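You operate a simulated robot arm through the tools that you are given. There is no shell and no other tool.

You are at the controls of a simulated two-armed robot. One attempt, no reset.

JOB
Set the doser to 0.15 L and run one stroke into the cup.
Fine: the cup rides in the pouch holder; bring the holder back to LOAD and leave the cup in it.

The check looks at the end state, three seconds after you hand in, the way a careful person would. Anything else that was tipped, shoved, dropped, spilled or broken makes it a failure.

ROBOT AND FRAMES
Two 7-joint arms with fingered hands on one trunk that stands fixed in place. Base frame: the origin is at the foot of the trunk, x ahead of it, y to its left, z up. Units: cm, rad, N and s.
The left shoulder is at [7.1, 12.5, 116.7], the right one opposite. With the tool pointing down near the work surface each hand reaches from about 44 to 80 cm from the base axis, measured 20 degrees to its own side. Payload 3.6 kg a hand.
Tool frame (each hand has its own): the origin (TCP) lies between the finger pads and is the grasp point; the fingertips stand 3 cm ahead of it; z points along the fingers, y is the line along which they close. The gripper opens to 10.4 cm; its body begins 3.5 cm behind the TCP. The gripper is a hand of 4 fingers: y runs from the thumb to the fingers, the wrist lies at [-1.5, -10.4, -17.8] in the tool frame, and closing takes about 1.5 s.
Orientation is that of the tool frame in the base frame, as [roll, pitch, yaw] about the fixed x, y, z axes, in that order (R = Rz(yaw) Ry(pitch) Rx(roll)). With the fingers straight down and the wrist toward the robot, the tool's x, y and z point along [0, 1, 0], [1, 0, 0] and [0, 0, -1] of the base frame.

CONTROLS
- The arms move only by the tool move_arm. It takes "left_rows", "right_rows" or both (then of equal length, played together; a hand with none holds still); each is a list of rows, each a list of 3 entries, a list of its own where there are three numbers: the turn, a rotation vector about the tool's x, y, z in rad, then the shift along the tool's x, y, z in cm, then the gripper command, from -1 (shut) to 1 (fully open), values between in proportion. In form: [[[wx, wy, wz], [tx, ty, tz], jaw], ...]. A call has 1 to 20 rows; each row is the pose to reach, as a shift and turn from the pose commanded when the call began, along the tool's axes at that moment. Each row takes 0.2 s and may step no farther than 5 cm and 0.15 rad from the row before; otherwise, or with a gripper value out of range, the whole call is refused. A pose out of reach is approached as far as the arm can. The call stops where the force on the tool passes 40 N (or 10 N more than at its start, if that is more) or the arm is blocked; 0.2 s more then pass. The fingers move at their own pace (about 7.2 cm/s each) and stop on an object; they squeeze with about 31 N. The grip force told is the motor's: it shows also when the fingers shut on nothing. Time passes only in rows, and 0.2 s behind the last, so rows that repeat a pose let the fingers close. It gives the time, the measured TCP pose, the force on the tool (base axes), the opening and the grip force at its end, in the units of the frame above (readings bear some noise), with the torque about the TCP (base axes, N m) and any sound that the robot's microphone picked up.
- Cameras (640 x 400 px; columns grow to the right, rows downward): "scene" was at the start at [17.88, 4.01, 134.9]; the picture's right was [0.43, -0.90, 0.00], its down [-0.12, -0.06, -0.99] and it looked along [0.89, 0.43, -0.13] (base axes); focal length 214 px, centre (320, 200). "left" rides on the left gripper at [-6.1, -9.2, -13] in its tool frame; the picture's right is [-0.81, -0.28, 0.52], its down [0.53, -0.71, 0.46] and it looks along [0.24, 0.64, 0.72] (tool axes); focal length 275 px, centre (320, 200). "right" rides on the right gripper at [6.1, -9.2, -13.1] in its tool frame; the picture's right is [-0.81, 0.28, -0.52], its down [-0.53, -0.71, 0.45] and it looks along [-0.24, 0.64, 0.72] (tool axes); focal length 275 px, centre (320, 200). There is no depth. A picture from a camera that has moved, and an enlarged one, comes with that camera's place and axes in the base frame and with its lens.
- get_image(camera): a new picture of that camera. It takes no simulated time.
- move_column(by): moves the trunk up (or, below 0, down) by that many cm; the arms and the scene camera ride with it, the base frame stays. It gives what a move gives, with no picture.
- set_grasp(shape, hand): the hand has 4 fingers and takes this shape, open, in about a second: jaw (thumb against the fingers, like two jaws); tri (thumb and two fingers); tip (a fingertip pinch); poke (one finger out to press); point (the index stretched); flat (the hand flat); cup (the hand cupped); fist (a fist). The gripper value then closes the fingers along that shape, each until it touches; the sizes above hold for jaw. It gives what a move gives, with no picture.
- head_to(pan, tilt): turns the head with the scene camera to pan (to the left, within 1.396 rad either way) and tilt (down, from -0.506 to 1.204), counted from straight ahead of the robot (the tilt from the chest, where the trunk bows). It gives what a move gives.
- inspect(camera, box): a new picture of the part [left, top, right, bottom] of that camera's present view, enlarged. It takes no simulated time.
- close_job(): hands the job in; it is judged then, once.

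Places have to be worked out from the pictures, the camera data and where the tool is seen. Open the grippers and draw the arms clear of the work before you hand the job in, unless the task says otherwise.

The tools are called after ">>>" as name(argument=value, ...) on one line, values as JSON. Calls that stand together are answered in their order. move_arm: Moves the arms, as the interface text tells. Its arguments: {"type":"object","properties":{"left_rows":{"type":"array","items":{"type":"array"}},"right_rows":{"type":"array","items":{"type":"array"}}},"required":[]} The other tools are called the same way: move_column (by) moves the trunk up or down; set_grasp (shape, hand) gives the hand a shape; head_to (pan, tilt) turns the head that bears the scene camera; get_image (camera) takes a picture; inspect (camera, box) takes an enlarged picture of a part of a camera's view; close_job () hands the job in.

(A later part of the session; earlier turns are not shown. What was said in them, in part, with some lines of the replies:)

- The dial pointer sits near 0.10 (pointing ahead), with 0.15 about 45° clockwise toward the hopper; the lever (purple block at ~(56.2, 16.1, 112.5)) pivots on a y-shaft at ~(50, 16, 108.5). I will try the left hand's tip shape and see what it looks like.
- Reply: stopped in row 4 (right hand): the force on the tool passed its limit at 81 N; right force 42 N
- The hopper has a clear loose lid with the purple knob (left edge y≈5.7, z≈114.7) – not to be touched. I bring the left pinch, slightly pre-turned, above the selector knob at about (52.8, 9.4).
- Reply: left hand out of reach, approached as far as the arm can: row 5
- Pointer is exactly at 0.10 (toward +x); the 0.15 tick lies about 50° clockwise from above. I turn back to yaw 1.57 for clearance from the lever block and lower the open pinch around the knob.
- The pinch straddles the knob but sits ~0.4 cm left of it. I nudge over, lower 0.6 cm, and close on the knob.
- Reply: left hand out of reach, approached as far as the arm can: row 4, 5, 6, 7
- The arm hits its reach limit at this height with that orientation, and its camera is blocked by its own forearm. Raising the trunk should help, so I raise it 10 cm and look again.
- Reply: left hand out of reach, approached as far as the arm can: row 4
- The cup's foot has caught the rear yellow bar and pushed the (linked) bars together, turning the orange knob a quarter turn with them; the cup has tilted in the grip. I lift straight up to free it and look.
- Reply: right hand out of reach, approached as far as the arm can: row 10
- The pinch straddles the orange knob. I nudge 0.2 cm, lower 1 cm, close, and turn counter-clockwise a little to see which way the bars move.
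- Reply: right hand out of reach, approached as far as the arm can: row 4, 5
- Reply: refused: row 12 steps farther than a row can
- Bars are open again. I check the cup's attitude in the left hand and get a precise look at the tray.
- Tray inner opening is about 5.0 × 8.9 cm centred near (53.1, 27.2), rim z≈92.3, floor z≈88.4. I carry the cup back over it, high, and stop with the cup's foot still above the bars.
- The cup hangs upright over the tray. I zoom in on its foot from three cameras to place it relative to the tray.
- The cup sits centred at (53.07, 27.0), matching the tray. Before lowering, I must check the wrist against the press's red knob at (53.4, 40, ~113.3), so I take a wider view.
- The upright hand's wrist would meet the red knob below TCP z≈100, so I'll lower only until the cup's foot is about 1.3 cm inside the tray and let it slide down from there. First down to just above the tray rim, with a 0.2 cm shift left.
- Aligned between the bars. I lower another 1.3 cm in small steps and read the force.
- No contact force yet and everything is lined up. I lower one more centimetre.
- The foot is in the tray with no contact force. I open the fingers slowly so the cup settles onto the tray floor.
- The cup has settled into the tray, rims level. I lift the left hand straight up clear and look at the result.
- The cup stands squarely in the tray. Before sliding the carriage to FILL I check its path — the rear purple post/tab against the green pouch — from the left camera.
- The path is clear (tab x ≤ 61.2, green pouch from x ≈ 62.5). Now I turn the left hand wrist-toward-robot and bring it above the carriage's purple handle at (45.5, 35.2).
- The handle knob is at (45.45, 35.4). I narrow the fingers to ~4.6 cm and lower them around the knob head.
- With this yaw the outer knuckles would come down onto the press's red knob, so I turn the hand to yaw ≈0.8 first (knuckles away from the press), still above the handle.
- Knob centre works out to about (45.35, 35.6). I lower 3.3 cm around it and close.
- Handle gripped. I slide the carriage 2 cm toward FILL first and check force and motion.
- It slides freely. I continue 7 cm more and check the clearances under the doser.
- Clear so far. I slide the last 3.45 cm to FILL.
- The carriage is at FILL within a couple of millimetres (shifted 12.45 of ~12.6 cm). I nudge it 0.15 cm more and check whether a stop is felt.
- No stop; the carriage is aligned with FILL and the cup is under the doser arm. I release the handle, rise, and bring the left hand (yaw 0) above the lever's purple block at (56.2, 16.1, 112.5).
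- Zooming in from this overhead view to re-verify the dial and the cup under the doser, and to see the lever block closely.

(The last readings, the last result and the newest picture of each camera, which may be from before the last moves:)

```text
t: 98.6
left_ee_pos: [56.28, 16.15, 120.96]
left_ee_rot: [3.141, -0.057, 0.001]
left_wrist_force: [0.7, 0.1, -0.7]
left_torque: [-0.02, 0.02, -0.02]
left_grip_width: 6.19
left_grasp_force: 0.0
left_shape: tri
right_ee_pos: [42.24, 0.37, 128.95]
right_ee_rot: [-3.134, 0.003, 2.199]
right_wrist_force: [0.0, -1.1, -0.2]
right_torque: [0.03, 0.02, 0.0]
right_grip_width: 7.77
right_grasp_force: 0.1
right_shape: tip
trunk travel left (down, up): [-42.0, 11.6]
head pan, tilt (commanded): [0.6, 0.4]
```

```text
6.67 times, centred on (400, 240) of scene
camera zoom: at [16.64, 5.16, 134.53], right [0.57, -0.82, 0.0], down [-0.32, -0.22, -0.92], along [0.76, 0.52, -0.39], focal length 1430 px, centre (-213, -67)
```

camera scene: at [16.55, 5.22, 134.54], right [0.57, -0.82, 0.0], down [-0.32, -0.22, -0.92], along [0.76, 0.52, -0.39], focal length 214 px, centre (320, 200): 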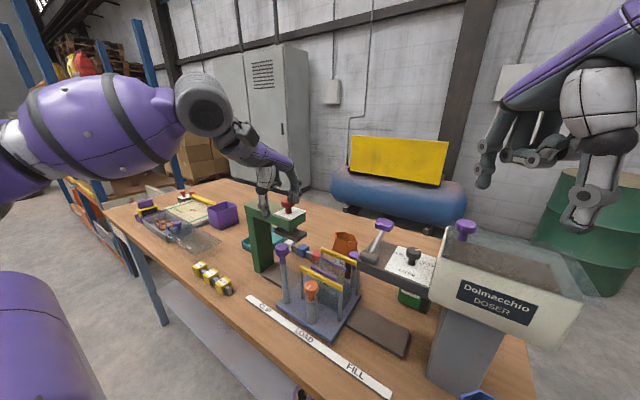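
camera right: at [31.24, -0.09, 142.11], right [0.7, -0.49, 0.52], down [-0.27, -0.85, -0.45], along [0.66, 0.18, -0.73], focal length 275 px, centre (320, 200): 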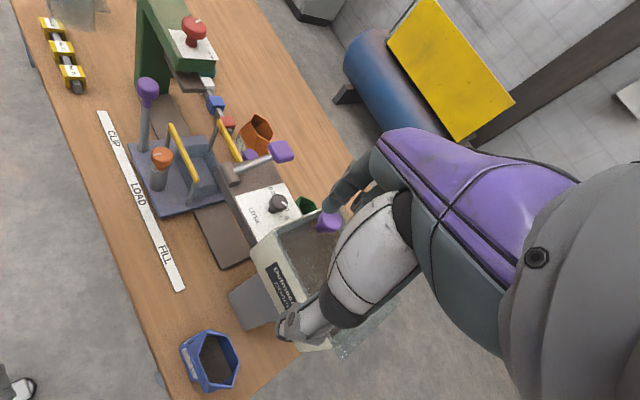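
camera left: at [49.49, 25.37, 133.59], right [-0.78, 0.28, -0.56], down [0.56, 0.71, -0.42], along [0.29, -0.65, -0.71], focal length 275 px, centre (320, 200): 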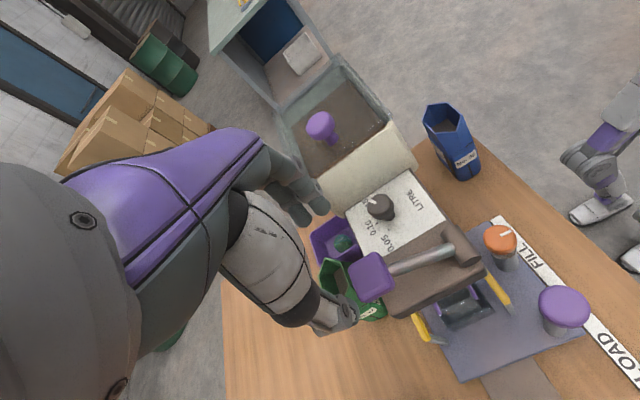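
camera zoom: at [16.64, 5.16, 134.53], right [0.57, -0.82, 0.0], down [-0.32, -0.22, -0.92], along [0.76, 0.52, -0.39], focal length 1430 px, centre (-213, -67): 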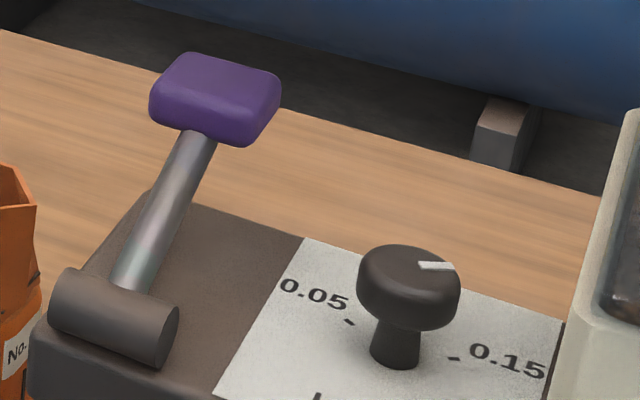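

The cup's mouth is under the doser arm and the dial points at 0.15. Now I lower the open fingers around the lever's purple block and close on it.

>>> move_arm(left_rows=[[[0, 0, 0], [-0.2, -0.05, 2], 0.2], [[0, 0, 0], [-0.4, -0.05, 4], 0.2], [[0, 0, 0], [-0.59, -0.05, 6], 0.2]])

>>> inspect(camera="left", box=[260, 150, 460, 350])

>>> inspect(camera="scene", box=[340, 160, 440, 270])

>>> inspect(camera="right", box=[200, 60, 320, 200])

```text
t: 99.4
left_ee_pos: [55.9, 16.38, 114.87]
left_ee_rot: [3.14, -0.058, 0.001]
left_wrist_force: [-0.6, -0.3, 0.1]
left_torque: [0.0, 0.03, 0.02]
left_grip_width: 6.2
left_grasp_force: 0.1
left_shape: tri
right_ee_pos: [42.15, 0.5, 129.01]
right_ee_rot: [-3.134, 0.003, 2.199]
right_wrist_force: [0.9, 0.1, -0.5]
right_torque: [0.0, 0.01, -0.04]
right_grip_width: 7.78
right_grasp_force: 0.0
right_shape: tip
trunk travel left (down, up): [-42.0, 11.6]
head pan, tilt (commanded): [0.6, 0.4]
```

```text
2.00 times, centred on (360, 250) of left
camera zoom: at [49.1, 25.55, 127.55], right [-0.78, 0.27, -0.56], down [0.56, 0.71, -0.42], along [0.29, -0.64, -0.71], focal length 551 px, centre (240, 100)
```

zoom: 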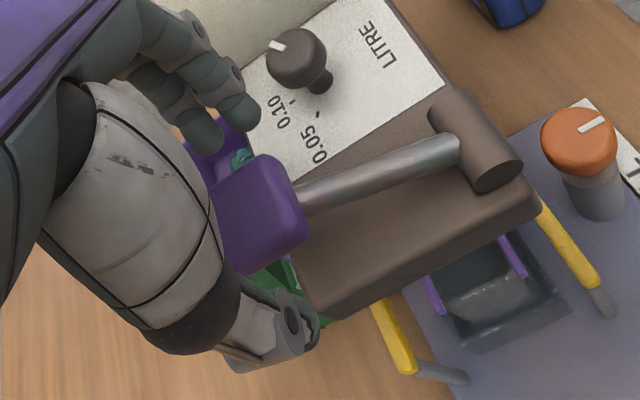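

```text
3.64 times, centred on (390, 215) of scene
camera zoom: at [16.58, 5.26, 134.53], right [0.57, -0.82, 0.0], down [-0.32, -0.22, -0.92], along [0.76, 0.52, -0.39], focal length 780 px, centre (66, 146)
```

zoom: 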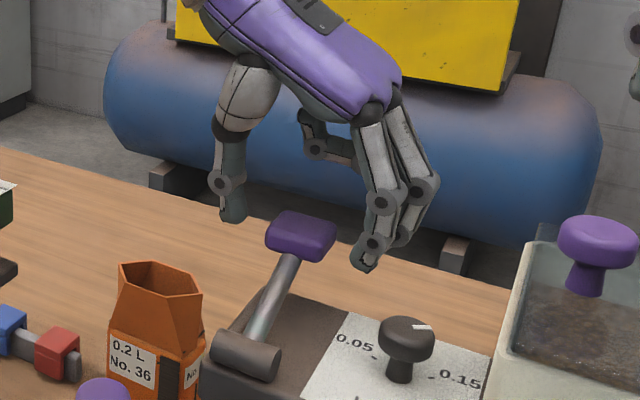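

```text
2.86 times, centred on (260, 130) of right
camera zoom: at [31.35, 0.07, 142.09], right [0.7, -0.49, 0.52], down [-0.27, -0.85, -0.45], along [0.66, 0.18, -0.73], focal length 786 px, centre (491, 400)
```

zoom: 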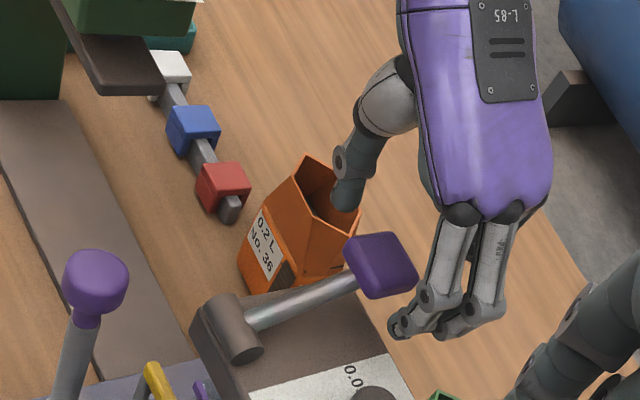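

The block sits squarely between thumb and fingers. I close on it.

>>> move_arm(left_rows=[[[0, 0, 0], [0, 0, 0], 0.0], [[0, 0, 0], [0, 0, 0], -0.2], [[0, 0, 0], [0, 0, 0], -0.4], [[0, 0, 0], [0, 0, 0], -0.6], [[0, 0, 0], [0, 0, 0], -0.6], [[0, 0, 0], [0, 0, 0], -0.6]])

>>> inspect(camera="scene", box=[340, 160, 440, 270])

```text
t: 100.8
left_ee_pos: [55.8, 16.33, 114.93]
left_ee_rot: [-3.14, -0.058, 0.0]
left_wrist_force: [-0.4, -0.4, -1.5]
left_torque: [-0.06, 0.01, 0.01]
left_grip_width: 2.82
left_grasp_force: 31.1
left_shape: tri
right_ee_pos: [42.12, 0.46, 128.9]
right_ee_rot: [-3.132, 0.004, 2.198]
right_wrist_force: [0.7, -0.9, -0.4]
right_torque: [-0.02, 0.01, -0.02]
right_grip_width: 7.78
right_grasp_force: 0.0
right_shape: tip
trunk travel left (down, up): [-42.0, 11.6]
head pan, tilt (commanded): [0.6, 0.4]
```

```text
3.64 times, centred on (390, 215) of scene
camera zoom: at [16.55, 5.24, 134.54], right [0.57, -0.82, 0.0], down [-0.32, -0.22, -0.92], along [0.76, 0.52, -0.39], focal length 780 px, centre (66, 146)
```

zoom: 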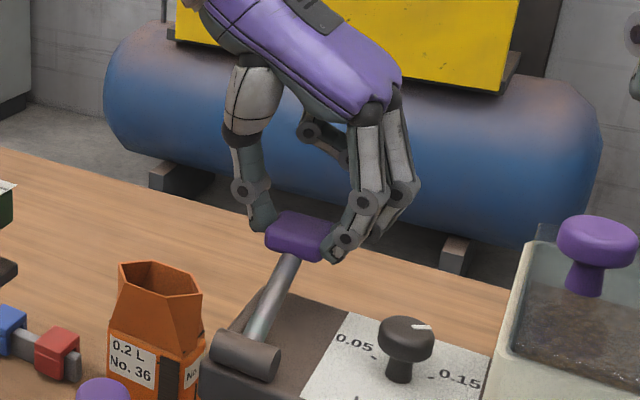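

The block is gripped (31 N). I start pulling the lever along its arc about the shaft (49.3, 108.5), a small part first, watching force and sound.

>>> move_arm(left_rows=[[[0, 0, 0], [-0.23, 0, -0.38], -0.6], [[0, 0, 0], [-0.47, 0, -0.76], -0.6], [[0, 0, 0], [-0.77, 0, -1.14], -0.6], [[0, 0, 0], [-1.06, 0, -1.51], -0.6]])

>>> inspect(camera="scene", box=[340, 160, 440, 270])

>>> inspect(camera="right", box=[200, 60, 320, 200])

```text
t: 101.8
left_ee_pos: [54.78, 16.3, 116.62]
left_ee_rot: [3.14, -0.06, 0.002]
left_wrist_force: [0.7, -0.5, 0.2]
left_torque: [0.02, -0.02, 0.0]
left_grip_width: 2.03
left_grasp_force: 31.1
left_shape: tri
right_ee_pos: [42.21, 0.35, 129.03]
right_ee_rot: [-3.133, 0.004, 2.198]
right_wrist_force: [-0.2, 0.0, -0.4]
right_torque: [0.03, 0.02, -0.02]
right_grip_width: 7.77
right_grasp_force: 0.0
right_shape: tip
trunk travel left (down, up): [-42.0, 11.6]
head pan, tilt (commanded): [0.6, 0.4]
```

```text
3.64 times, centred on (390, 215) of scene
camera zoom: at [16.54, 5.25, 134.57], right [0.57, -0.82, 0.0], down [-0.32, -0.22, -0.92], along [0.76, 0.52, -0.39], focal length 780 px, centre (66, 146)
```

zoom: 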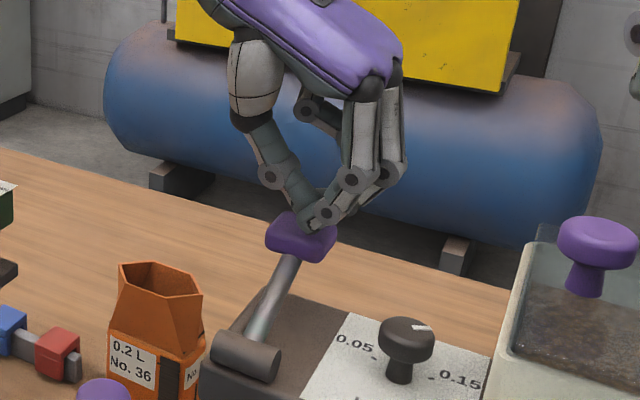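

```text
2.86 times, centred on (260, 130) of right
camera zoom: at [31.29, 0.05, 142.14], right [0.7, -0.49, 0.52], down [-0.27, -0.85, -0.45], along [0.66, 0.18, -0.73], focal length 786 px, centre (491, 400)
```

zoom: 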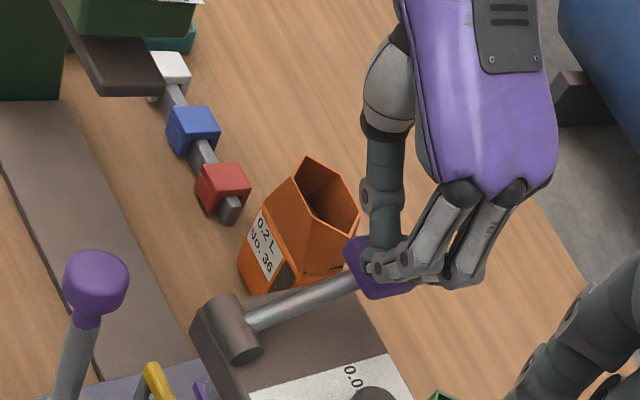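

The fingers slipped off the block upward and the lever did not move, so it is either stiff or works the other way. Fingers are now closed on top of it, so I press lightly in the opposite direction (down/away) to feel which way it gives.

>>> move_arm(left_rows=[[[0, 0, 0], [0.1, 0, 0.2], -0.6], [[0, 0, 0], [0.25, 0, 0.45], -0.6], [[0, 0, 0], [0.4, 0, 0.7], -0.6]])

>>> inspect(camera="scene", box=[340, 160, 440, 270])

```text
t: 102.6
left_ee_pos: [55.25, 16.21, 115.82]
left_ee_rot: [-3.14, -0.061, 0.002]
left_wrist_force: [0.9, -0.1, 0.5]
left_torque: [0.02, 0.0, -0.05]
left_grip_width: 2.04
left_grasp_force: 30.8
left_shape: tri
right_ee_pos: [42.18, 0.31, 129.06]
right_ee_rot: [-3.133, 0.004, 2.2]
right_wrist_force: [0.9, 0.5, 0.6]
right_torque: [-0.02, -0.02, 0.0]
right_grip_width: 7.77
right_grasp_force: 0.0
right_shape: tip
trunk travel left (down, up): [-42.0, 11.6]
head pan, tilt (commanded): [0.6, 0.4]
```

```text
3.64 times, centred on (390, 215) of scene
camera zoom: at [16.49, 5.24, 134.55], right [0.57, -0.82, 0.0], down [-0.32, -0.22, -0.92], along [0.76, 0.52, -0.39], focal length 780 px, centre (66, 146)
```

zoom: 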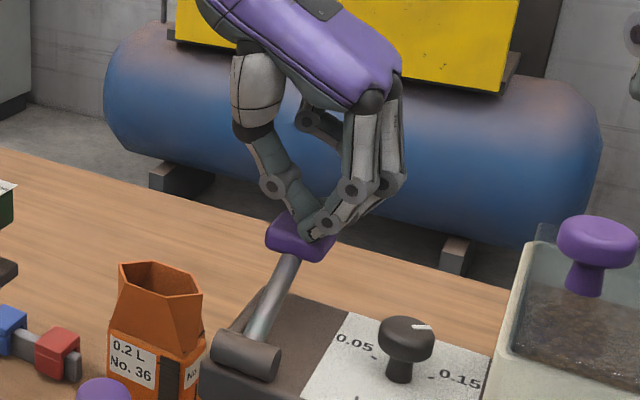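

No resistance yet — the fingertips rest just at the block's near top side. I press a little further down/away to feel it.

>>> move_arm(left_rows=[[[0, 0, 0], [0.15, 0, 0.3], -0.6], [[0, 0, 0], [0.3, 0, 0.6], -0.6], [[0, 0, 0], [0.45, 0, 0.9], -0.6]])

>>> inspect(camera="scene", box=[340, 160, 440, 270])

>>> inspect(camera="right", box=[200, 60, 320, 200])

```text
t: 103.4
left_ee_pos: [55.78, 16.11, 114.91]
left_ee_rot: [-3.14, -0.059, 0.002]
left_wrist_force: [1.3, 0.8, 3.0]
left_torque: [-0.03, -0.02, -0.02]
left_grip_width: 2.02
left_grasp_force: 31.4
left_shape: tri
right_ee_pos: [42.06, 0.44, 129.0]
right_ee_rot: [-3.133, 0.004, 2.198]
right_wrist_force: [-0.3, 0.0, -0.1]
right_torque: [-0.03, -0.01, 0.01]
right_grip_width: 7.79
right_grasp_force: 0.1
right_shape: tip
trunk travel left (down, up): [-42.0, 11.6]
head pan, tilt (commanded): [0.6, 0.4]
```

```text
3.64 times, centred on (390, 215) of scene
camera zoom: at [16.54, 5.23, 134.54], right [0.57, -0.82, 0.0], down [-0.32, -0.22, -0.92], along [0.76, 0.52, -0.39], focal length 780 px, centre (66, 146)
```

zoom: 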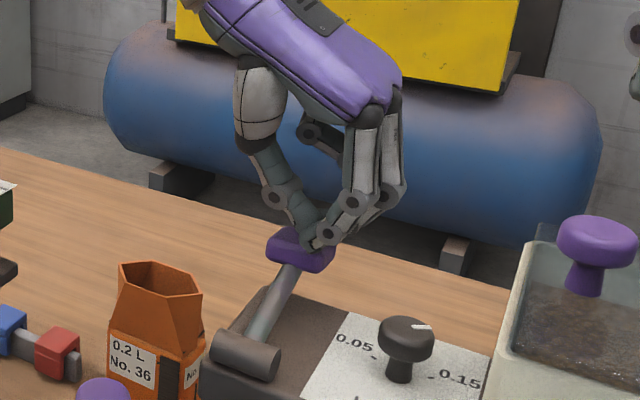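

```text
2.86 times, centred on (260, 130) of right
camera zoom: at [31.31, 0.04, 142.1], right [0.7, -0.49, 0.52], down [-0.27, -0.85, -0.45], along [0.66, 0.18, -0.73], focal length 786 px, centre (491, 400)
```

zoom: 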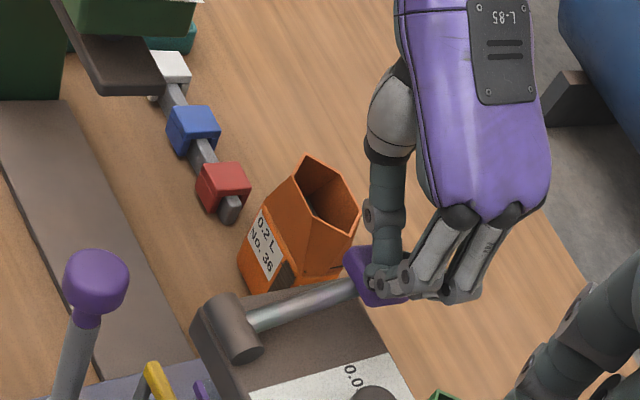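

The lever gives downward with only ~3 N — so its stroke is a downward press (it hit its top stop before). I continue this same press steadily, 2 cm first.

>>> move_arm(left_rows=[[[0, 0, 0], [0.05, 0, 0.5], -0.6], [[0, 0, 0], [0.1, 0, 1.0], -0.6], [[0, 0, 0], [0.17, 0, 1.5], -0.6], [[0, 0, 0], [0.23, 0, 2.0], -0.6]])

>>> inspect(camera="scene", box=[340, 160, 440, 270])

>>> inspect(camera="right", box=[200, 60, 320, 200])

```text
t: 104.4
left_ee_pos: [56.02, 16.24, 112.96]
left_ee_rot: [3.141, -0.057, 0.001]
left_wrist_force: [-4.0, 0.1, 3.2]
left_torque: [-0.03, 0.1, -0.04]
left_grip_width: 2.01
left_grasp_force: 30.8
left_shape: tri
right_ee_pos: [42.04, 0.54, 128.94]
right_ee_rot: [-3.133, 0.004, 2.199]
right_wrist_force: [-0.9, -0.4, -0.2]
right_torque: [0.0, -0.03, 0.01]
right_grip_width: 7.77
right_grasp_force: 0.0
right_shape: tip
trunk travel left (down, up): [-42.0, 11.6]
head pan, tilt (commanded): [0.6, 0.4]
```

```text
3.64 times, centred on (390, 215) of scene
camera zoom: at [16.48, 5.24, 134.55], right [0.57, -0.82, 0.0], down [-0.32, -0.22, -0.92], along [0.76, 0.52, -0.39], focal length 780 px, centre (66, 146)
```

zoom: 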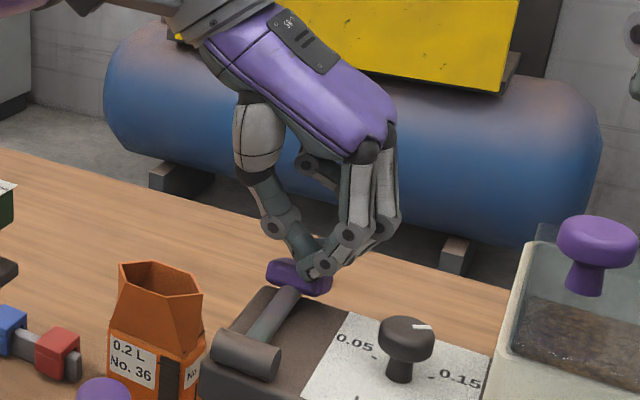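

```text
2.86 times, centred on (260, 130) of right
camera zoom: at [31.24, 0.05, 142.11], right [0.7, -0.49, 0.52], down [-0.27, -0.85, -0.45], along [0.66, 0.18, -0.73], focal length 786 px, centre (491, 400)
```

zoom: 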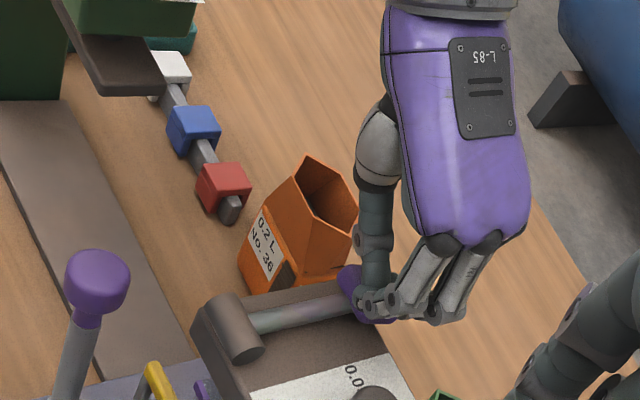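

Lever is down to ~10°, force still only ~5 N. I press on toward its lower end.

>>> move_arm(left_rows=[[[0, 0, 0], [0.05, 0, 0.4], -0.6], [[0, 0, 0], [0.05, 0, 0.8], -0.6], [[0, 0, 0], [0.05, 0, 1.2], -0.6], [[0, 0, 0], [0.05, 0, 1.6], -0.6]])

>>> inspect(camera="scene", box=[340, 160, 440, 270])

>>> inspect(camera="left", box=[260, 150, 540, 400])

```text
t: 105.4
left_ee_pos: [56.04, 16.18, 112.27]
left_ee_rot: [3.129, -0.069, 0.002]
left_wrist_force: [-16.9, 4.1, 20.4]
left_torque: [-0.08, 0.45, -0.18]
left_grip_width: 2.09
left_grasp_force: 31.6
left_shape: tri
right_ee_pos: [41.89, 0.48, 129.07]
right_ee_rot: [-3.135, 0.006, 2.198]
right_wrist_force: [0.1, 0.3, 0.4]
right_torque: [-0.05, 0.03, 0.0]
right_grip_width: 7.81
right_grasp_force: 0.1
right_shape: tip
trunk travel left (down, up): [-42.0, 11.6]
head pan, tilt (commanded): [0.6, 0.4]
stopped in row 4 (left hand): the force on the tool passed its limit at 43 N (the readings are from after the stop); the commanded pose is now the measured one
```

```text
3.64 times, centred on (390, 215) of scene
camera zoom: at [16.23, 5.3, 134.57], right [0.57, -0.82, 0.0], down [-0.32, -0.22, -0.92], along [0.76, 0.52, -0.39], focal length 780 px, centre (66, 146)
```

zoom: 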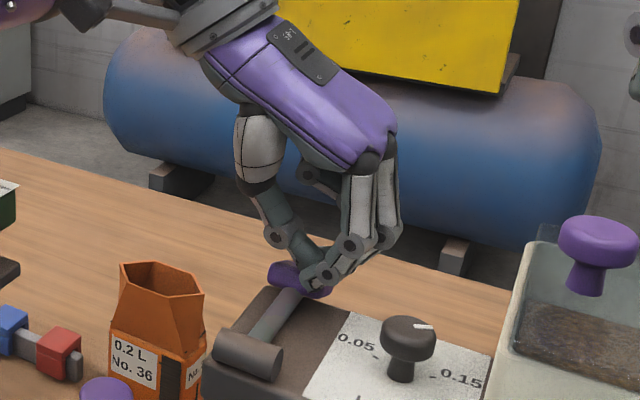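

```text
1.60 times, centred on (400, 275) of left
camera zoom: at [49.04, 25.52, 124.79], right [-0.77, 0.27, -0.58], down [0.56, 0.71, -0.43], along [0.29, -0.65, -0.7], focal length 440 px, centre (192, 80)
```

zoom: 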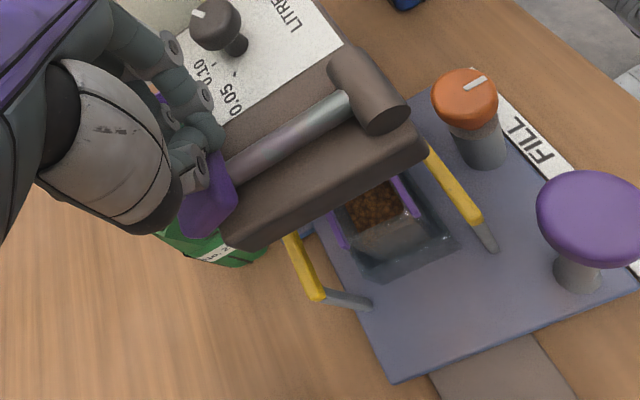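

Granules are in the cup: the lever has reached its lower stop (43 N). I hold a moment, then let it back up slowly.

>>> move_arm(left_rows=[[[0, 0, 0], [0, 0, -0.3], -0.6], [[0, 0, 0], [0, 0, -0.3], -0.6], [[0, 0, 0], [0, 0, -0.3], -0.6], [[0, 0, 0], [0, 0, -0.8], -0.6], [[0, 0, 0], [-0.1, 0, -1.3], -0.6], [[0, 0, 0], [-0.25, 0, -1.9], -0.6], [[0, 0, 0], [-0.4, 0, -2.5], -0.6], [[0, 0, 0], [-0.55, 0, -3.1], -0.6], [[0, 0, 0], [-0.7, 0, -3.7], -0.6], [[0, 0, 0], [-0.9, 0, -4.4], -0.6]])

>>> inspect(camera="scene", box=[340, 160, 440, 270])

>>> inspect(camera="left", box=[260, 150, 540, 400])

```text
t: 107.6
left_ee_pos: [55.31, 16.23, 116.13]
left_ee_rot: [3.134, -0.067, 0.005]
left_wrist_force: [0.8, -0.5, -0.4]
left_torque: [0.02, 0.01, 0.0]
left_grip_width: 1.96
left_grasp_force: 31.1
left_shape: tri
right_ee_pos: [42.03, 0.36, 129.03]
right_ee_rot: [-3.132, 0.003, 2.199]
right_wrist_force: [0.5, 0.8, 0.0]
right_torque: [0.0, 0.02, -0.01]
right_grip_width: 7.79
right_grasp_force: 0.1
right_shape: tip
trunk travel left (down, up): [-42.0, 11.6]
head pan, tilt (commanded): [0.6, 0.4]
```

```text
3.64 times, centred on (390, 215) of scene
camera zoom: at [16.54, 5.24, 134.54], right [0.57, -0.82, 0.0], down [-0.32, -0.22, -0.92], along [0.76, 0.52, -0.39], focal length 780 px, centre (66, 146)
```

zoom: 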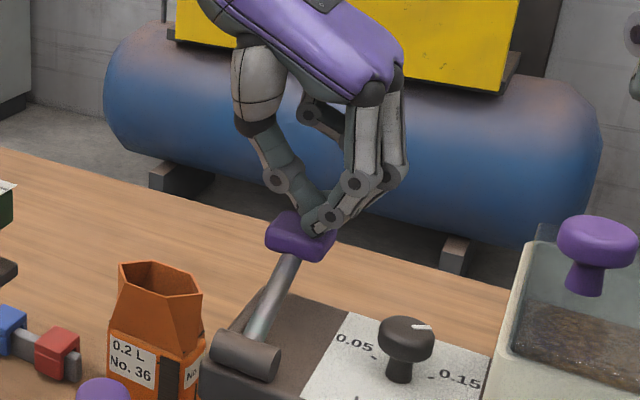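

```text
1.60 times, centred on (400, 275) of left
camera zoom: at [48.24, 25.49, 128.72], right [-0.77, 0.27, -0.57], down [0.56, 0.71, -0.42], along [0.29, -0.65, -0.7], focal length 440 px, centre (192, 80)
```

zoom: 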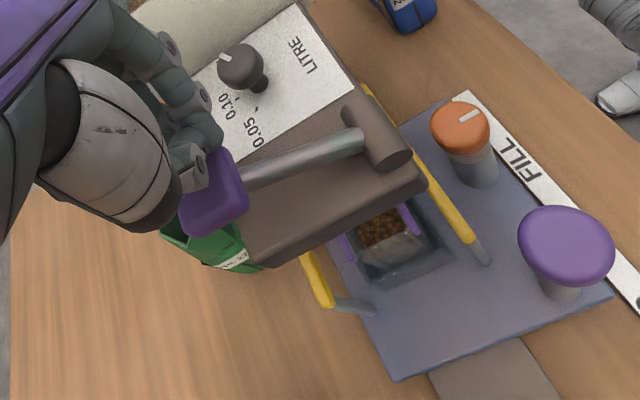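

The lever has sprung back to rest; one stroke is done and the cup holds the granules. I lift off and bring the left hand back over the carriage handle at (45.3, 22.9).

>>> move_arm(left_rows=[[[0, 0, 0], [0.2, 0, -3], -0.6], [[0, 0, 0], [0.4, 0, -6], -0.6], [[0, 0, -0.13], [-1.6, -1.1, -6.3], -0.4], [[0, 0, -0.27], [-3.7, -2.3, -6], -0.1], [[0, 0, -0.4], [-5.8, -3.5, -5.2], -0.1], [[0, 0, -0.53], [-7.9, -5, -4], -0.1], [[0, 0, -0.67], [-9.99, -6.75, -3], -0.1], [[0, 0, -0.8], [-9.99, -6.75, -2.08], -0.1]])

>>> get_image(camera="left")

>>> inspect(camera="left", box=[280, 160, 460, 340])

>>> inspect(camera="scene", box=[260, 160, 440, 350])

```text
t: 109.4
left_ee_pos: [45.04, 23.02, 117.62]
left_ee_rot: [3.087, -0.04, 0.807]
left_wrist_force: [-0.2, -0.1, 0.3]
left_torque: [0.01, 0.01, 0.01]
left_grip_width: 4.64
left_grasp_force: 0.1
left_shape: tri
right_ee_pos: [42.22, 0.41, 128.95]
right_ee_rot: [-3.133, 0.001, 2.2]
right_wrist_force: [-0.1, 0.8, -0.1]
right_torque: [-0.05, -0.01, 0.0]
right_grip_width: 7.76
right_grasp_force: 0.1
right_shape: tip
trunk travel left (down, up): [-42.0, 11.6]
head pan, tilt (commanded): [0.6, 0.4]
```

```text
taken
camera left: at [33.38, 25.04, 129.84], right [-0.72, -0.4, -0.56], down [-0.11, 0.87, -0.47], along [0.68, -0.28, -0.68], focal length 275 px, centre (320, 200)
```

left: 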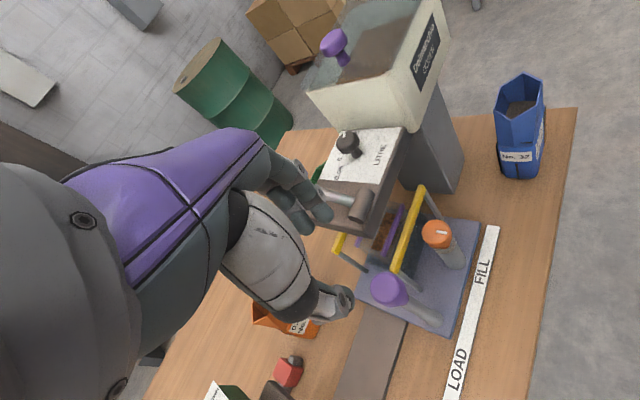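

```text
2.22 times, centred on (370, 250) of left
camera zoom: at [33.38, 25.04, 129.84], right [-0.72, -0.4, -0.56], down [-0.11, 0.87, -0.47], along [0.68, -0.28, -0.68], focal length 612 px, centre (209, 89)
```

zoom: 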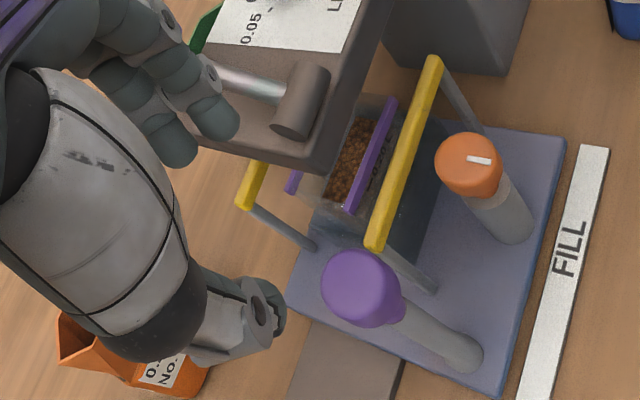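

```text
2.11 times, centred on (350, 255) of scene
camera zoom: at [16.57, 5.2, 134.54], right [0.57, -0.82, 0.0], down [-0.32, -0.22, -0.92], along [0.76, 0.52, -0.39], focal length 452 px, centre (257, 84)
```

zoom: 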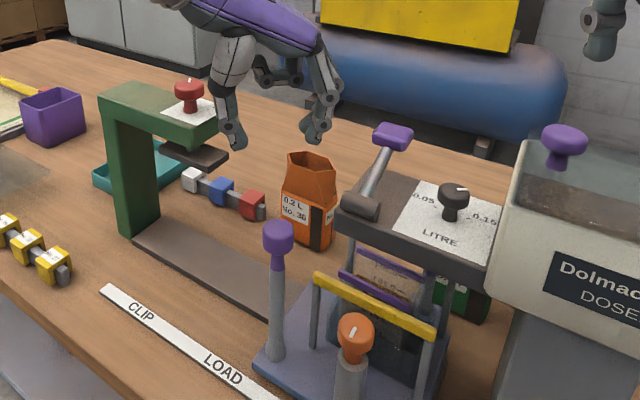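

No spill in sight. I lower onto the handle knob and grip it.

>>> move_arm(left_rows=[[[0, 0, 0], [-0.1, -0.1, 2.5], -0.1], [[0, 0, 0], [-0.2, -0.2, 5], -0.1], [[0, 0, 0], [-0.3, -0.3, 7.5], -0.1], [[0, 0, 0], [-0.36, -0.37, 9.5], -0.1], [[0, 0, 0], [-0.4, -0.415, 10.84], -0.1], [[0, 0, 0], [-0.4, -0.415, 10.84], -0.3], [[0, 0, 0], [-0.4, -0.415, 10.84], -0.5], [[0, 0, 0], [-0.4, -0.415, 10.84], -0.7], [[0, 0, 0], [-0.4, -0.415, 10.84], -0.7], [[0, 0, 0], [-0.4, -0.415, 10.84], -0.7]])

>>> inspect(camera="left", box=[260, 140, 460, 340])

```text
t: 111.6
left_ee_pos: [45.17, 22.81, 106.67]
left_ee_rot: [3.091, -0.04, 0.804]
left_wrist_force: [-0.1, -0.6, -2.9]
left_torque: [-0.04, 0.02, -0.04]
left_grip_width: 2.11
left_grasp_force: 30.1
left_shape: tri
right_ee_pos: [42.18, 0.54, 128.99]
right_ee_rot: [-3.132, 0.003, 2.199]
right_wrist_force: [-0.1, -1.0, 0.1]
right_torque: [0.0, 0.0, -0.01]
right_grip_width: 7.79
right_grasp_force: 0.1
right_shape: tip
trunk travel left (down, up): [-42.0, 11.6]
head pan, tilt (commanded): [0.6, 0.4]
```

```text
2.00 times, centred on (360, 240) of left
camera zoom: at [33.6, 24.93, 118.94], right [-0.72, -0.4, -0.56], down [-0.11, 0.88, -0.47], along [0.68, -0.28, -0.68], focal length 551 px, centre (240, 120)
```

zoom: 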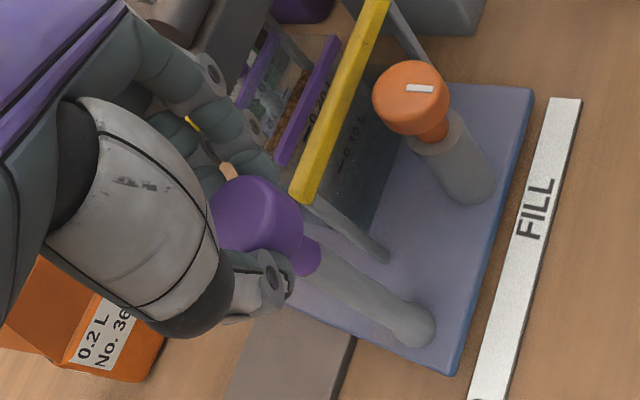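

Handle gripped. I slide the carriage smoothly back 12.7 cm to LOAD.

>>> move_arm(left_rows=[[[0, 0, 0], [0.29, -0.27, 0], -0.7], [[0, 0, 0], [0.86, -0.82, -0.01], -0.7], [[0, 0, 0], [1.43, -1.37, -0.02], -0.7], [[0, 0, 0], [2.0, -1.92, -0.03], -0.7], [[0, 0, 0], [2.57, -2.47, -0.03], -0.7], [[0, 0, 0], [3.14, -3.01, -0.04], -0.7], [[0, 0, 0], [3.71, -3.56, -0.05], -0.7], [[0, 0, 0], [4.28, -4.11, -0.05], -0.7], [[0, 0, 0], [4.86, -4.66, -0.06], -0.7], [[0, 0, 0], [5.43, -5.21, -0.07], -0.7], [[0, 0, 0], [6.0, -5.76, -0.07], -0.7], [[0, 0, 0], [6.57, -6.3, -0.08], -0.7], [[0, 0, 0], [7.14, -6.85, -0.09], -0.7], [[0, 0, 0], [7.71, -7.4, -0.1], -0.7], [[0, 0, 0], [8.28, -7.95, -0.1], -0.7], [[0, 0, 0], [8.71, -8.36, -0.11], -0.7], [[0, 0, 0], [9.0, -8.63, -0.11], -0.7], [[0, 0, 0], [9.14, -8.77, -0.11], -0.7]])

>>> inspect(camera="left", box=[260, 120, 480, 340])

>>> inspect(camera="scene", box=[220, 160, 400, 340])

>>> inspect(camera="right", box=[100, 60, 300, 280])

```text
t: 115.4
left_ee_pos: [45.34, 35.63, 106.72]
left_ee_rot: [3.088, -0.041, 0.805]
left_wrist_force: [-1.5, 1.0, -7.0]
left_torque: [0.03, 0.08, -0.04]
left_grip_width: 2.05
left_grasp_force: 30.8
left_shape: tri
right_ee_pos: [42.16, 0.58, 128.92]
right_ee_rot: [-3.131, 0.003, 2.2]
right_wrist_force: [0.1, -0.5, 0.7]
right_torque: [0.02, 0.02, 0.02]
right_grip_width: 7.8
right_grasp_force: 0.0
right_shape: tip
trunk travel left (down, up): [-42.0, 11.6]
head pan, tilt (commanded): [0.6, 0.4]
```

```text
1.82 times, centred on (370, 230) of left
camera zoom: at [33.58, 37.71, 118.97], right [-0.72, -0.4, -0.56], down [-0.11, 0.88, -0.47], along [0.68, -0.28, -0.68], focal length 500 px, centre (229, 146)
```

zoom: 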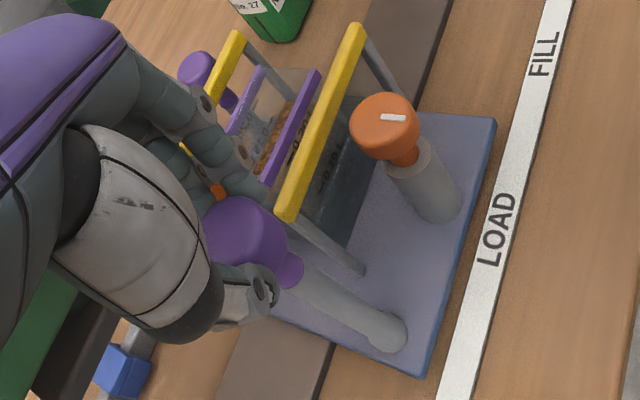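

```text
2.22 times, centred on (310, 250) of scene
camera zoom: at [16.57, 5.29, 134.54], right [0.57, -0.82, 0.0], down [-0.32, -0.22, -0.92], along [0.76, 0.52, -0.39], focal length 477 px, centre (342, 89)
```

zoom: 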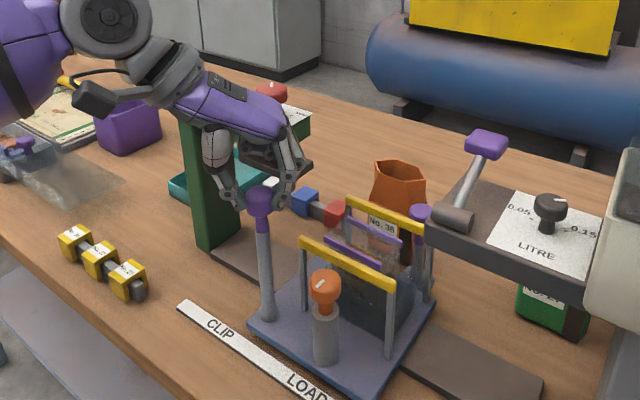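

```text
1.82 times, centred on (200, 170) of right
camera zoom: at [31.34, 0.09, 142.09], right [0.7, -0.49, 0.52], down [-0.27, -0.85, -0.45], along [0.66, 0.18, -0.73], focal length 500 px, centre (538, 254)
```

zoom: 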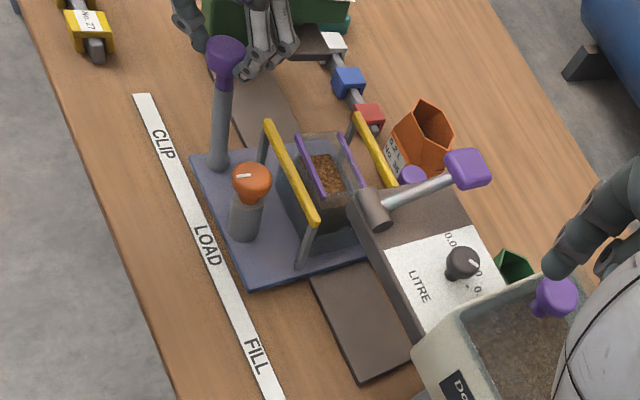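

The carriage is back near LOAD with the granules in the cup. I compare precisely with the earlier picture from the same right-camera pose to confirm the exact LOAD position.

>>> inspect(camera="right", box=[160, 120, 230, 210])

>>> inspect(camera="scene", box=[260, 230, 380, 350])

```text
4.44 times, centred on (195, 165) of right
camera zoom: at [31.34, 0.09, 142.09], right [0.7, -0.49, 0.52], down [-0.27, -0.85, -0.45], along [0.66, 0.18, -0.73], focal length 1224 px, centre (876, 356)
```

zoom: 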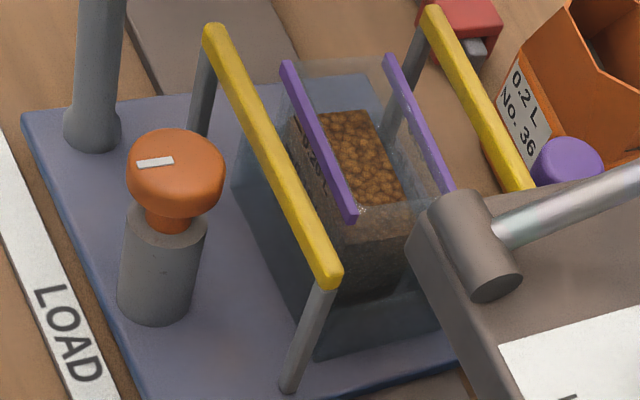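

```text
3.33 times, centred on (320, 290) of scene
camera zoom: at [16.57, 5.29, 134.54], right [0.57, -0.82, 0.0], down [-0.32, -0.22, -0.92], along [0.76, 0.52, -0.39], focal length 715 px, centre (320, -100)
```

zoom: 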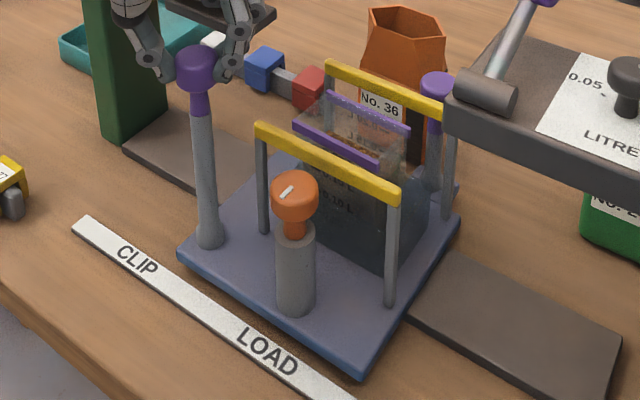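

The carriage sits ~0.3 cm short of its original LOAD position; I slide it that last 0.3 cm.

>>> move_arm(left_rows=[[[0, 0, 0], [0.1, -0.1, 0], -0.7], [[0, 0, 0], [0.22, -0.21, 0], -0.7], [[0, 0, 0], [0.22, -0.21, 0], -0.7]])

>>> inspect(camera="right", box=[160, 120, 230, 210])

>>> inspect(camera="scene", box=[260, 230, 380, 350])

```text
t: 116.2
left_ee_pos: [45.08, 35.75, 106.8]
left_ee_rot: [3.088, -0.039, 0.805]
left_wrist_force: [0.0, -1.7, -6.3]
left_torque: [-0.04, 0.06, -0.02]
left_grip_width: 2.06
left_grasp_force: 30.8
left_shape: tri
right_ee_pos: [42.2, 0.43, 128.91]
right_ee_rot: [-3.132, 0.005, 2.2]
right_wrist_force: [0.0, -0.3, -0.5]
right_torque: [0.03, -0.01, -0.02]
right_grip_width: 7.8
right_grasp_force: 0.0
right_shape: tip
trunk travel left (down, up): [-42.0, 11.6]
head pan, tilt (commanded): [0.6, 0.4]
```

```text
4.44 times, centred on (195, 165) of right
camera zoom: at [31.34, 0.06, 142.09], right [0.7, -0.49, 0.52], down [-0.27, -0.85, -0.45], along [0.66, 0.18, -0.73], focal length 1224 px, centre (876, 356)
```

zoom: 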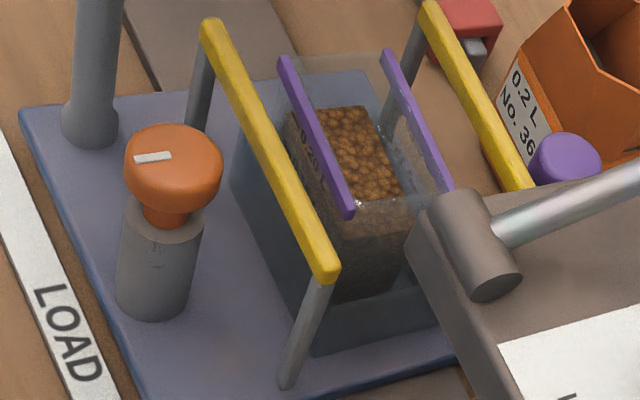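

```text
3.33 times, centred on (320, 290) of scene
camera zoom: at [16.57, 5.25, 134.54], right [0.57, -0.82, 0.0], down [-0.32, -0.22, -0.92], along [0.76, 0.52, -0.39], focal length 715 px, centre (320, -100)
```

zoom: 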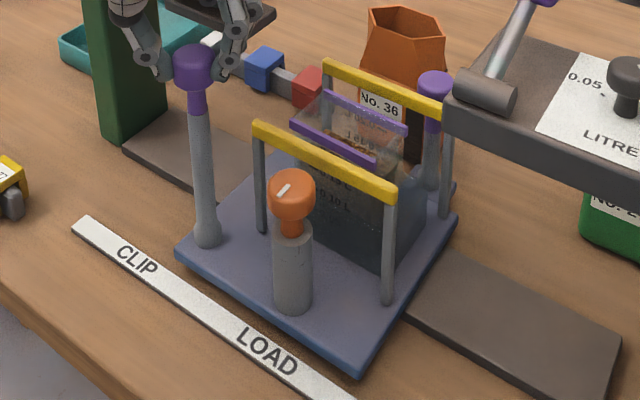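

The carriage is at LOAD now. I open the fingers and lift the left hand straight up off the handle.

>>> move_arm(left_rows=[[[0, 0, 0], [0, 0, 0], -0.5], [[0, 0, 0], [0, 0, 0], -0.2], [[0, 0, 0], [0, 0, 0], -0.05], [[0, 0, 0], [0, 0, 0], -0.05], [[0, 0, 0], [0.08, 0.11, -2], -0.05], [[0, 0, 0], [0.2, 0.27, -5], -0.05], [[0, 0, 0], [0.36, 0.49, -9], 0], [[0, 0, 0], [0.5, 0.7, -12.5], 0]])

>>> inspect(camera="right", box=[160, 120, 230, 210])

>>> inspect(camera="scene", box=[300, 245, 350, 300])

>>> get_image(camera="left")

```text
t: 118.0
left_ee_pos: [45.19, 35.74, 119.29]
left_ee_rot: [3.089, -0.038, 0.803]
left_wrist_force: [0.8, 0.3, 0.1]
left_torque: [0.0, 0.03, 0.01]
left_grip_width: 5.18
left_grasp_force: 0.0
left_shape: tri
right_ee_pos: [42.18, 0.32, 128.95]
right_ee_rot: [-3.133, 0.002, 2.199]
right_wrist_force: [0.2, 0.1, -0.7]
right_torque: [0.02, 0.0, 0.0]
right_grip_width: 7.78
right_grasp_force: 0.0
right_shape: tip
trunk travel left (down, up): [-42.0, 11.6]
head pan, tilt (commanded): [0.6, 0.4]
```

```text
4.44 times, centred on (195, 165) of right
camera zoom: at [31.3, 0.01, 142.1], right [0.7, -0.49, 0.52], down [-0.27, -0.85, -0.45], along [0.66, 0.18, -0.73], focal length 1224 px, centre (876, 356)
```

zoom: 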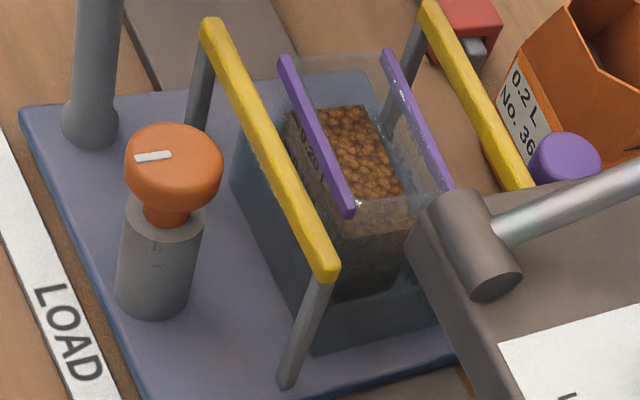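

```text
7.27 times, centred on (325, 272) of scene
camera zoom: at [16.53, 5.21, 134.54], right [0.57, -0.82, 0.0], down [-0.32, -0.22, -0.92], along [0.76, 0.52, -0.39], focal length 1560 px, centre (284, -327)
```

zoom: 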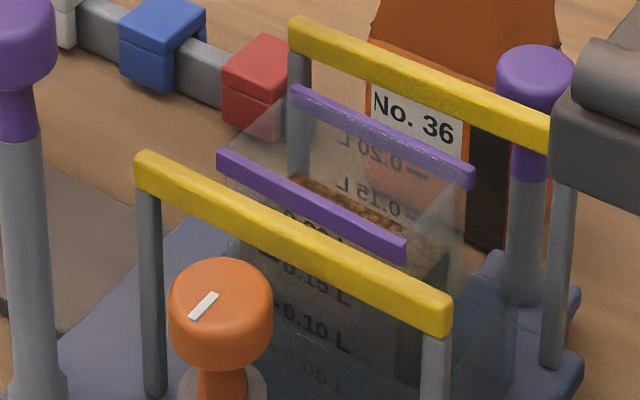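

```text
taken
camera left: at [33.64, 37.87, 131.57], right [-0.72, -0.4, -0.56], down [-0.11, 0.88, -0.47], along [0.68, -0.28, -0.68], focal length 275 px, centre (320, 200)
```

left: 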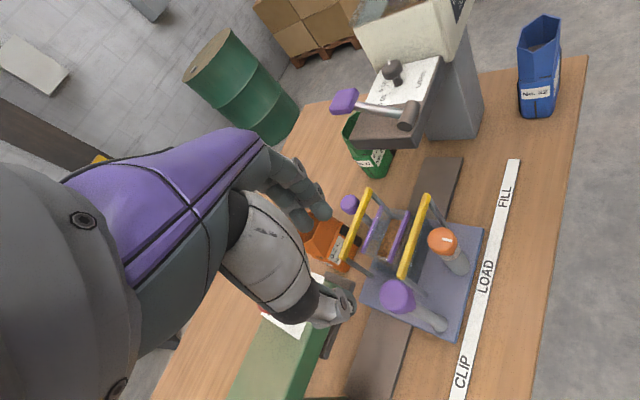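

The level stands right about the 0.15 L mark, the cup is in the holder at LOAD and nothing else has shifted. I draw both arms clear.

>>> move_arm(left_rows=[[[0, 0, 0], [0.1, 0.15, -3], 0.2], [[0, 0, 0], [-1.0, -1.6, -5.5], 0.4], [[0, 0, 0], [-2.2, -3.4, -7.5], 0.6], [[0, 0, 0], [-3.4, -5.2, -9], 0.8], [[0, 0, 0], [-4.6, -7, -10.2], 1], [[0, 0, 0], [-5.8, -8.7, -11], 1], [[0, 0, 0], [-6.9, -10.4, -11.6], 1]], right_rows=[[[0, 0, 0], [-1.5, -1.3, -2], 1], [[0, 0, 0.1], [-4.5, -3.9, -4], 1], [[0, 0, 0.2], [-7.5, -6.5, -5], 1], [[0, 0, 0.3], [-10.5, -9.1, -5], 1], [[0, 0, 0.4], [-13.5, -11.7, -5], 1], [[0, 0, 0.5], [-16.4, -14.3, -5], 1], [[0, 0, 0.6], [-19.2, -16.7, -5], 1]])

>>> head_to(pan=0.35, tilt=0.55)

>>> get_image(camera="scene")

>>> get_image(camera="left")

>>> get_image(camera="right")

```text
t: 119.6
left_ee_pos: [32.06, 38.07, 130.06]
left_ee_rot: [3.087, -0.041, 0.805]
left_wrist_force: [1.1, 0.2, 0.2]
left_torque: [-0.01, -0.01, 0.0]
left_grip_width: 10.36
left_grasp_force: 0.1
left_shape: tri
right_ee_pos: [39.8, -25.0, 134.31]
right_ee_rot: [-3.137, 0.009, 1.596]
right_wrist_force: [0.2, -0.6, 0.0]
right_torque: [0.0, -0.01, 0.02]
right_grip_width: 10.35
right_grasp_force: 0.0
right_shape: tip
trunk travel left (down, up): [-42.0, 11.6]
head pan, tilt (commanded): [0.6, 0.4]
```

```text
t: 120.4
left_ee_pos: [32.19, 38.05, 129.98]
left_ee_rot: [3.087, -0.041, 0.805]
left_wrist_force: [-0.2, -0.4, 0.4]
left_torque: [-0.02, 0.0, 0.02]
left_grip_width: 10.35
left_grasp_force: 0.0
left_shape: tri
right_ee_pos: [39.89, -24.9, 134.01]
right_ee_rot: [-3.136, 0.009, 1.6]
right_wrist_force: [0.2, -0.2, -0.1]
right_torque: [-0.02, -0.02, 0.01]
right_grip_width: 10.34
right_grasp_force: 0.0
right_shape: tip
trunk travel left (down, up): [-42.0, 11.6]
head pan, tilt (commanded): [0.351, 0.55]
```

```text
taken
camera scene: at [17.32, 3.1, 133.17], right [0.34, -0.94, 0.0], down [-0.49, -0.18, -0.85], along [0.8, 0.29, -0.52], focal length 214 px, centre (320, 200)
```

scene: 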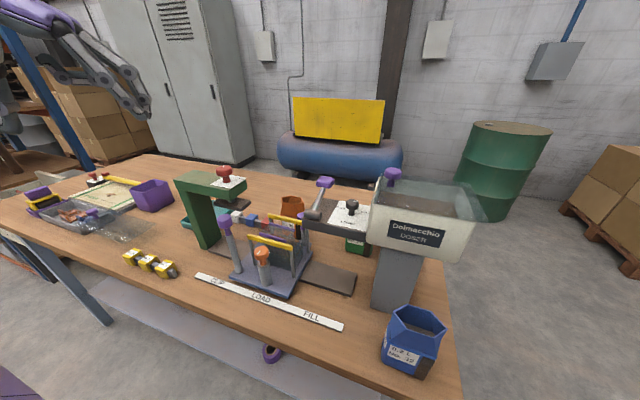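

```text
taken
camera left: at [20.53, 40.2, 142.24], right [-0.72, -0.4, -0.56], down [-0.11, 0.88, -0.47], along [0.68, -0.28, -0.68], focal length 275 px, centre (320, 200)
```

left: 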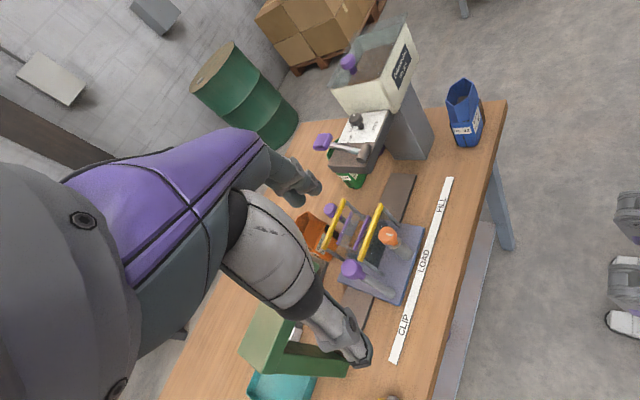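

```text
taken
camera right: at [30.71, -19.01, 147.23], right [0.3, -0.8, 0.52], down [-0.7, -0.56, -0.45], along [0.65, -0.23, -0.73], focal length 275 px, centre (320, 200)
```

right: 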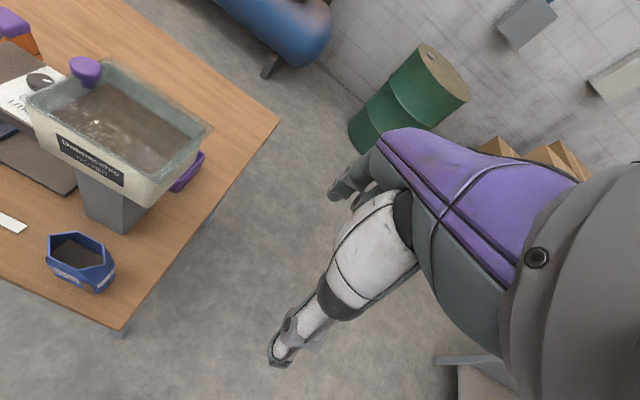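

A last zoomed check of the dial, lever, cup and bench surface before handing in.

>>> inspect(camera="scene", box=[220, 160, 380, 300])

>>> inspect(camera="scene", box=[310, 180, 390, 260])

>>> inspect(camera="left", box=[290, 90, 460, 310])

```text
2.86 times, centred on (300, 230) of scene
camera zoom: at [17.32, 3.1, 133.17], right [0.34, -0.94, 0.0], down [-0.49, -0.18, -0.85], along [0.8, 0.29, -0.52], focal length 613 px, centre (377, 114)
```

zoom: 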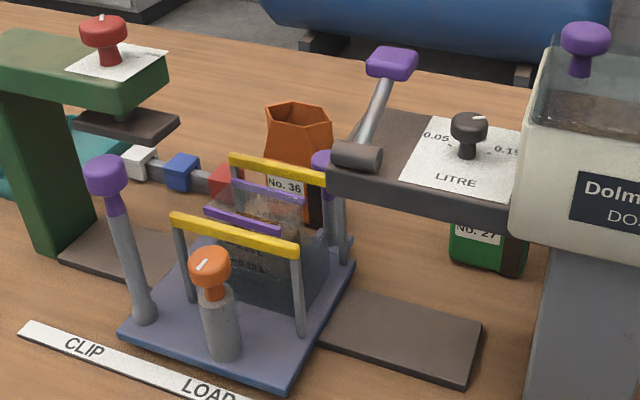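

```text
5.00 times, centred on (350, 220) of scene
camera zoom: at [17.32, 3.1, 133.17], right [0.34, -0.94, 0.0], down [-0.49, -0.18, -0.85], along [0.8, 0.29, -0.52], focal length 1072 px, centre (170, 100)
```

zoom: 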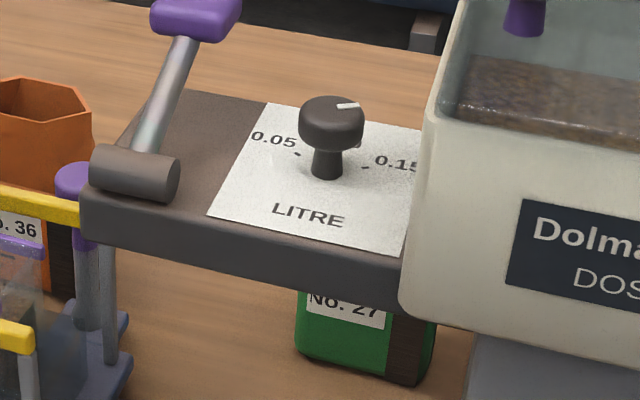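

```text
1.82 times, centred on (375, 200) of left
camera zoom: at [20.53, 40.2, 142.24], right [-0.72, -0.4, -0.56], down [-0.11, 0.88, -0.47], along [0.68, -0.28, -0.68], focal length 500 px, centre (220, 200)
```

zoom: 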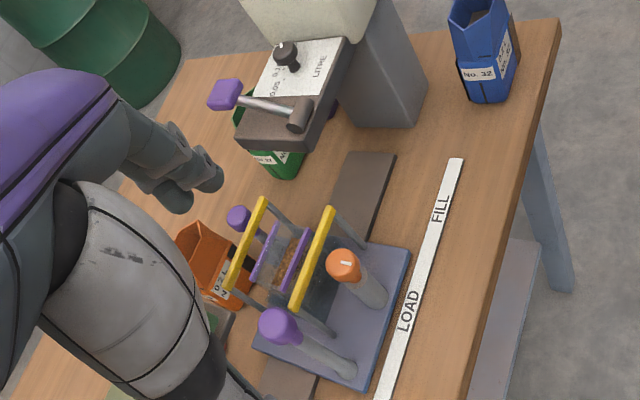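

The dial is at 0.15 and the lever is back at rest. The filled cup stands in the holder at LOAD, and I see no spill and nothing else moved. Both grippers are open and the arms are clear, so I hand the job in.

>>> close_job()

```text
The job is handed in.
```

The doser is set to 0.15 L, one stroke is in the cup, and the holder is back at LOAD with the cup in it. I handed the job in with both arms clear. The check result hasn't come back.

- **Setting:** The knob pointer measures about 3° short of the 0.15 tick at worst. The fill in the cup looks right at its 0.15 L mark.
- **Stroke:** I first tried to pull the lever up, but that is its top stop and it did not move. I then pressed it down once, fully, and it sprang back by itself.
- **Holder bars:** While first bringing the cup over, its foot caught the rear yellow bar and pushed the two bars together, which also turned the orange knob. I turned the knob back with the right hand, so the bars are open to about their original width.
- **Cup seating:** I released the cup a couple of centimetres above the tray floor, because the wrist would have hit the clip press. It dropped in upright, still empty, and sits square between the bars.
- **LOAD position:** The holder is back to within about 1 mm of where it started.

In the last pictures I saw no spilled granules and nothing else moved.
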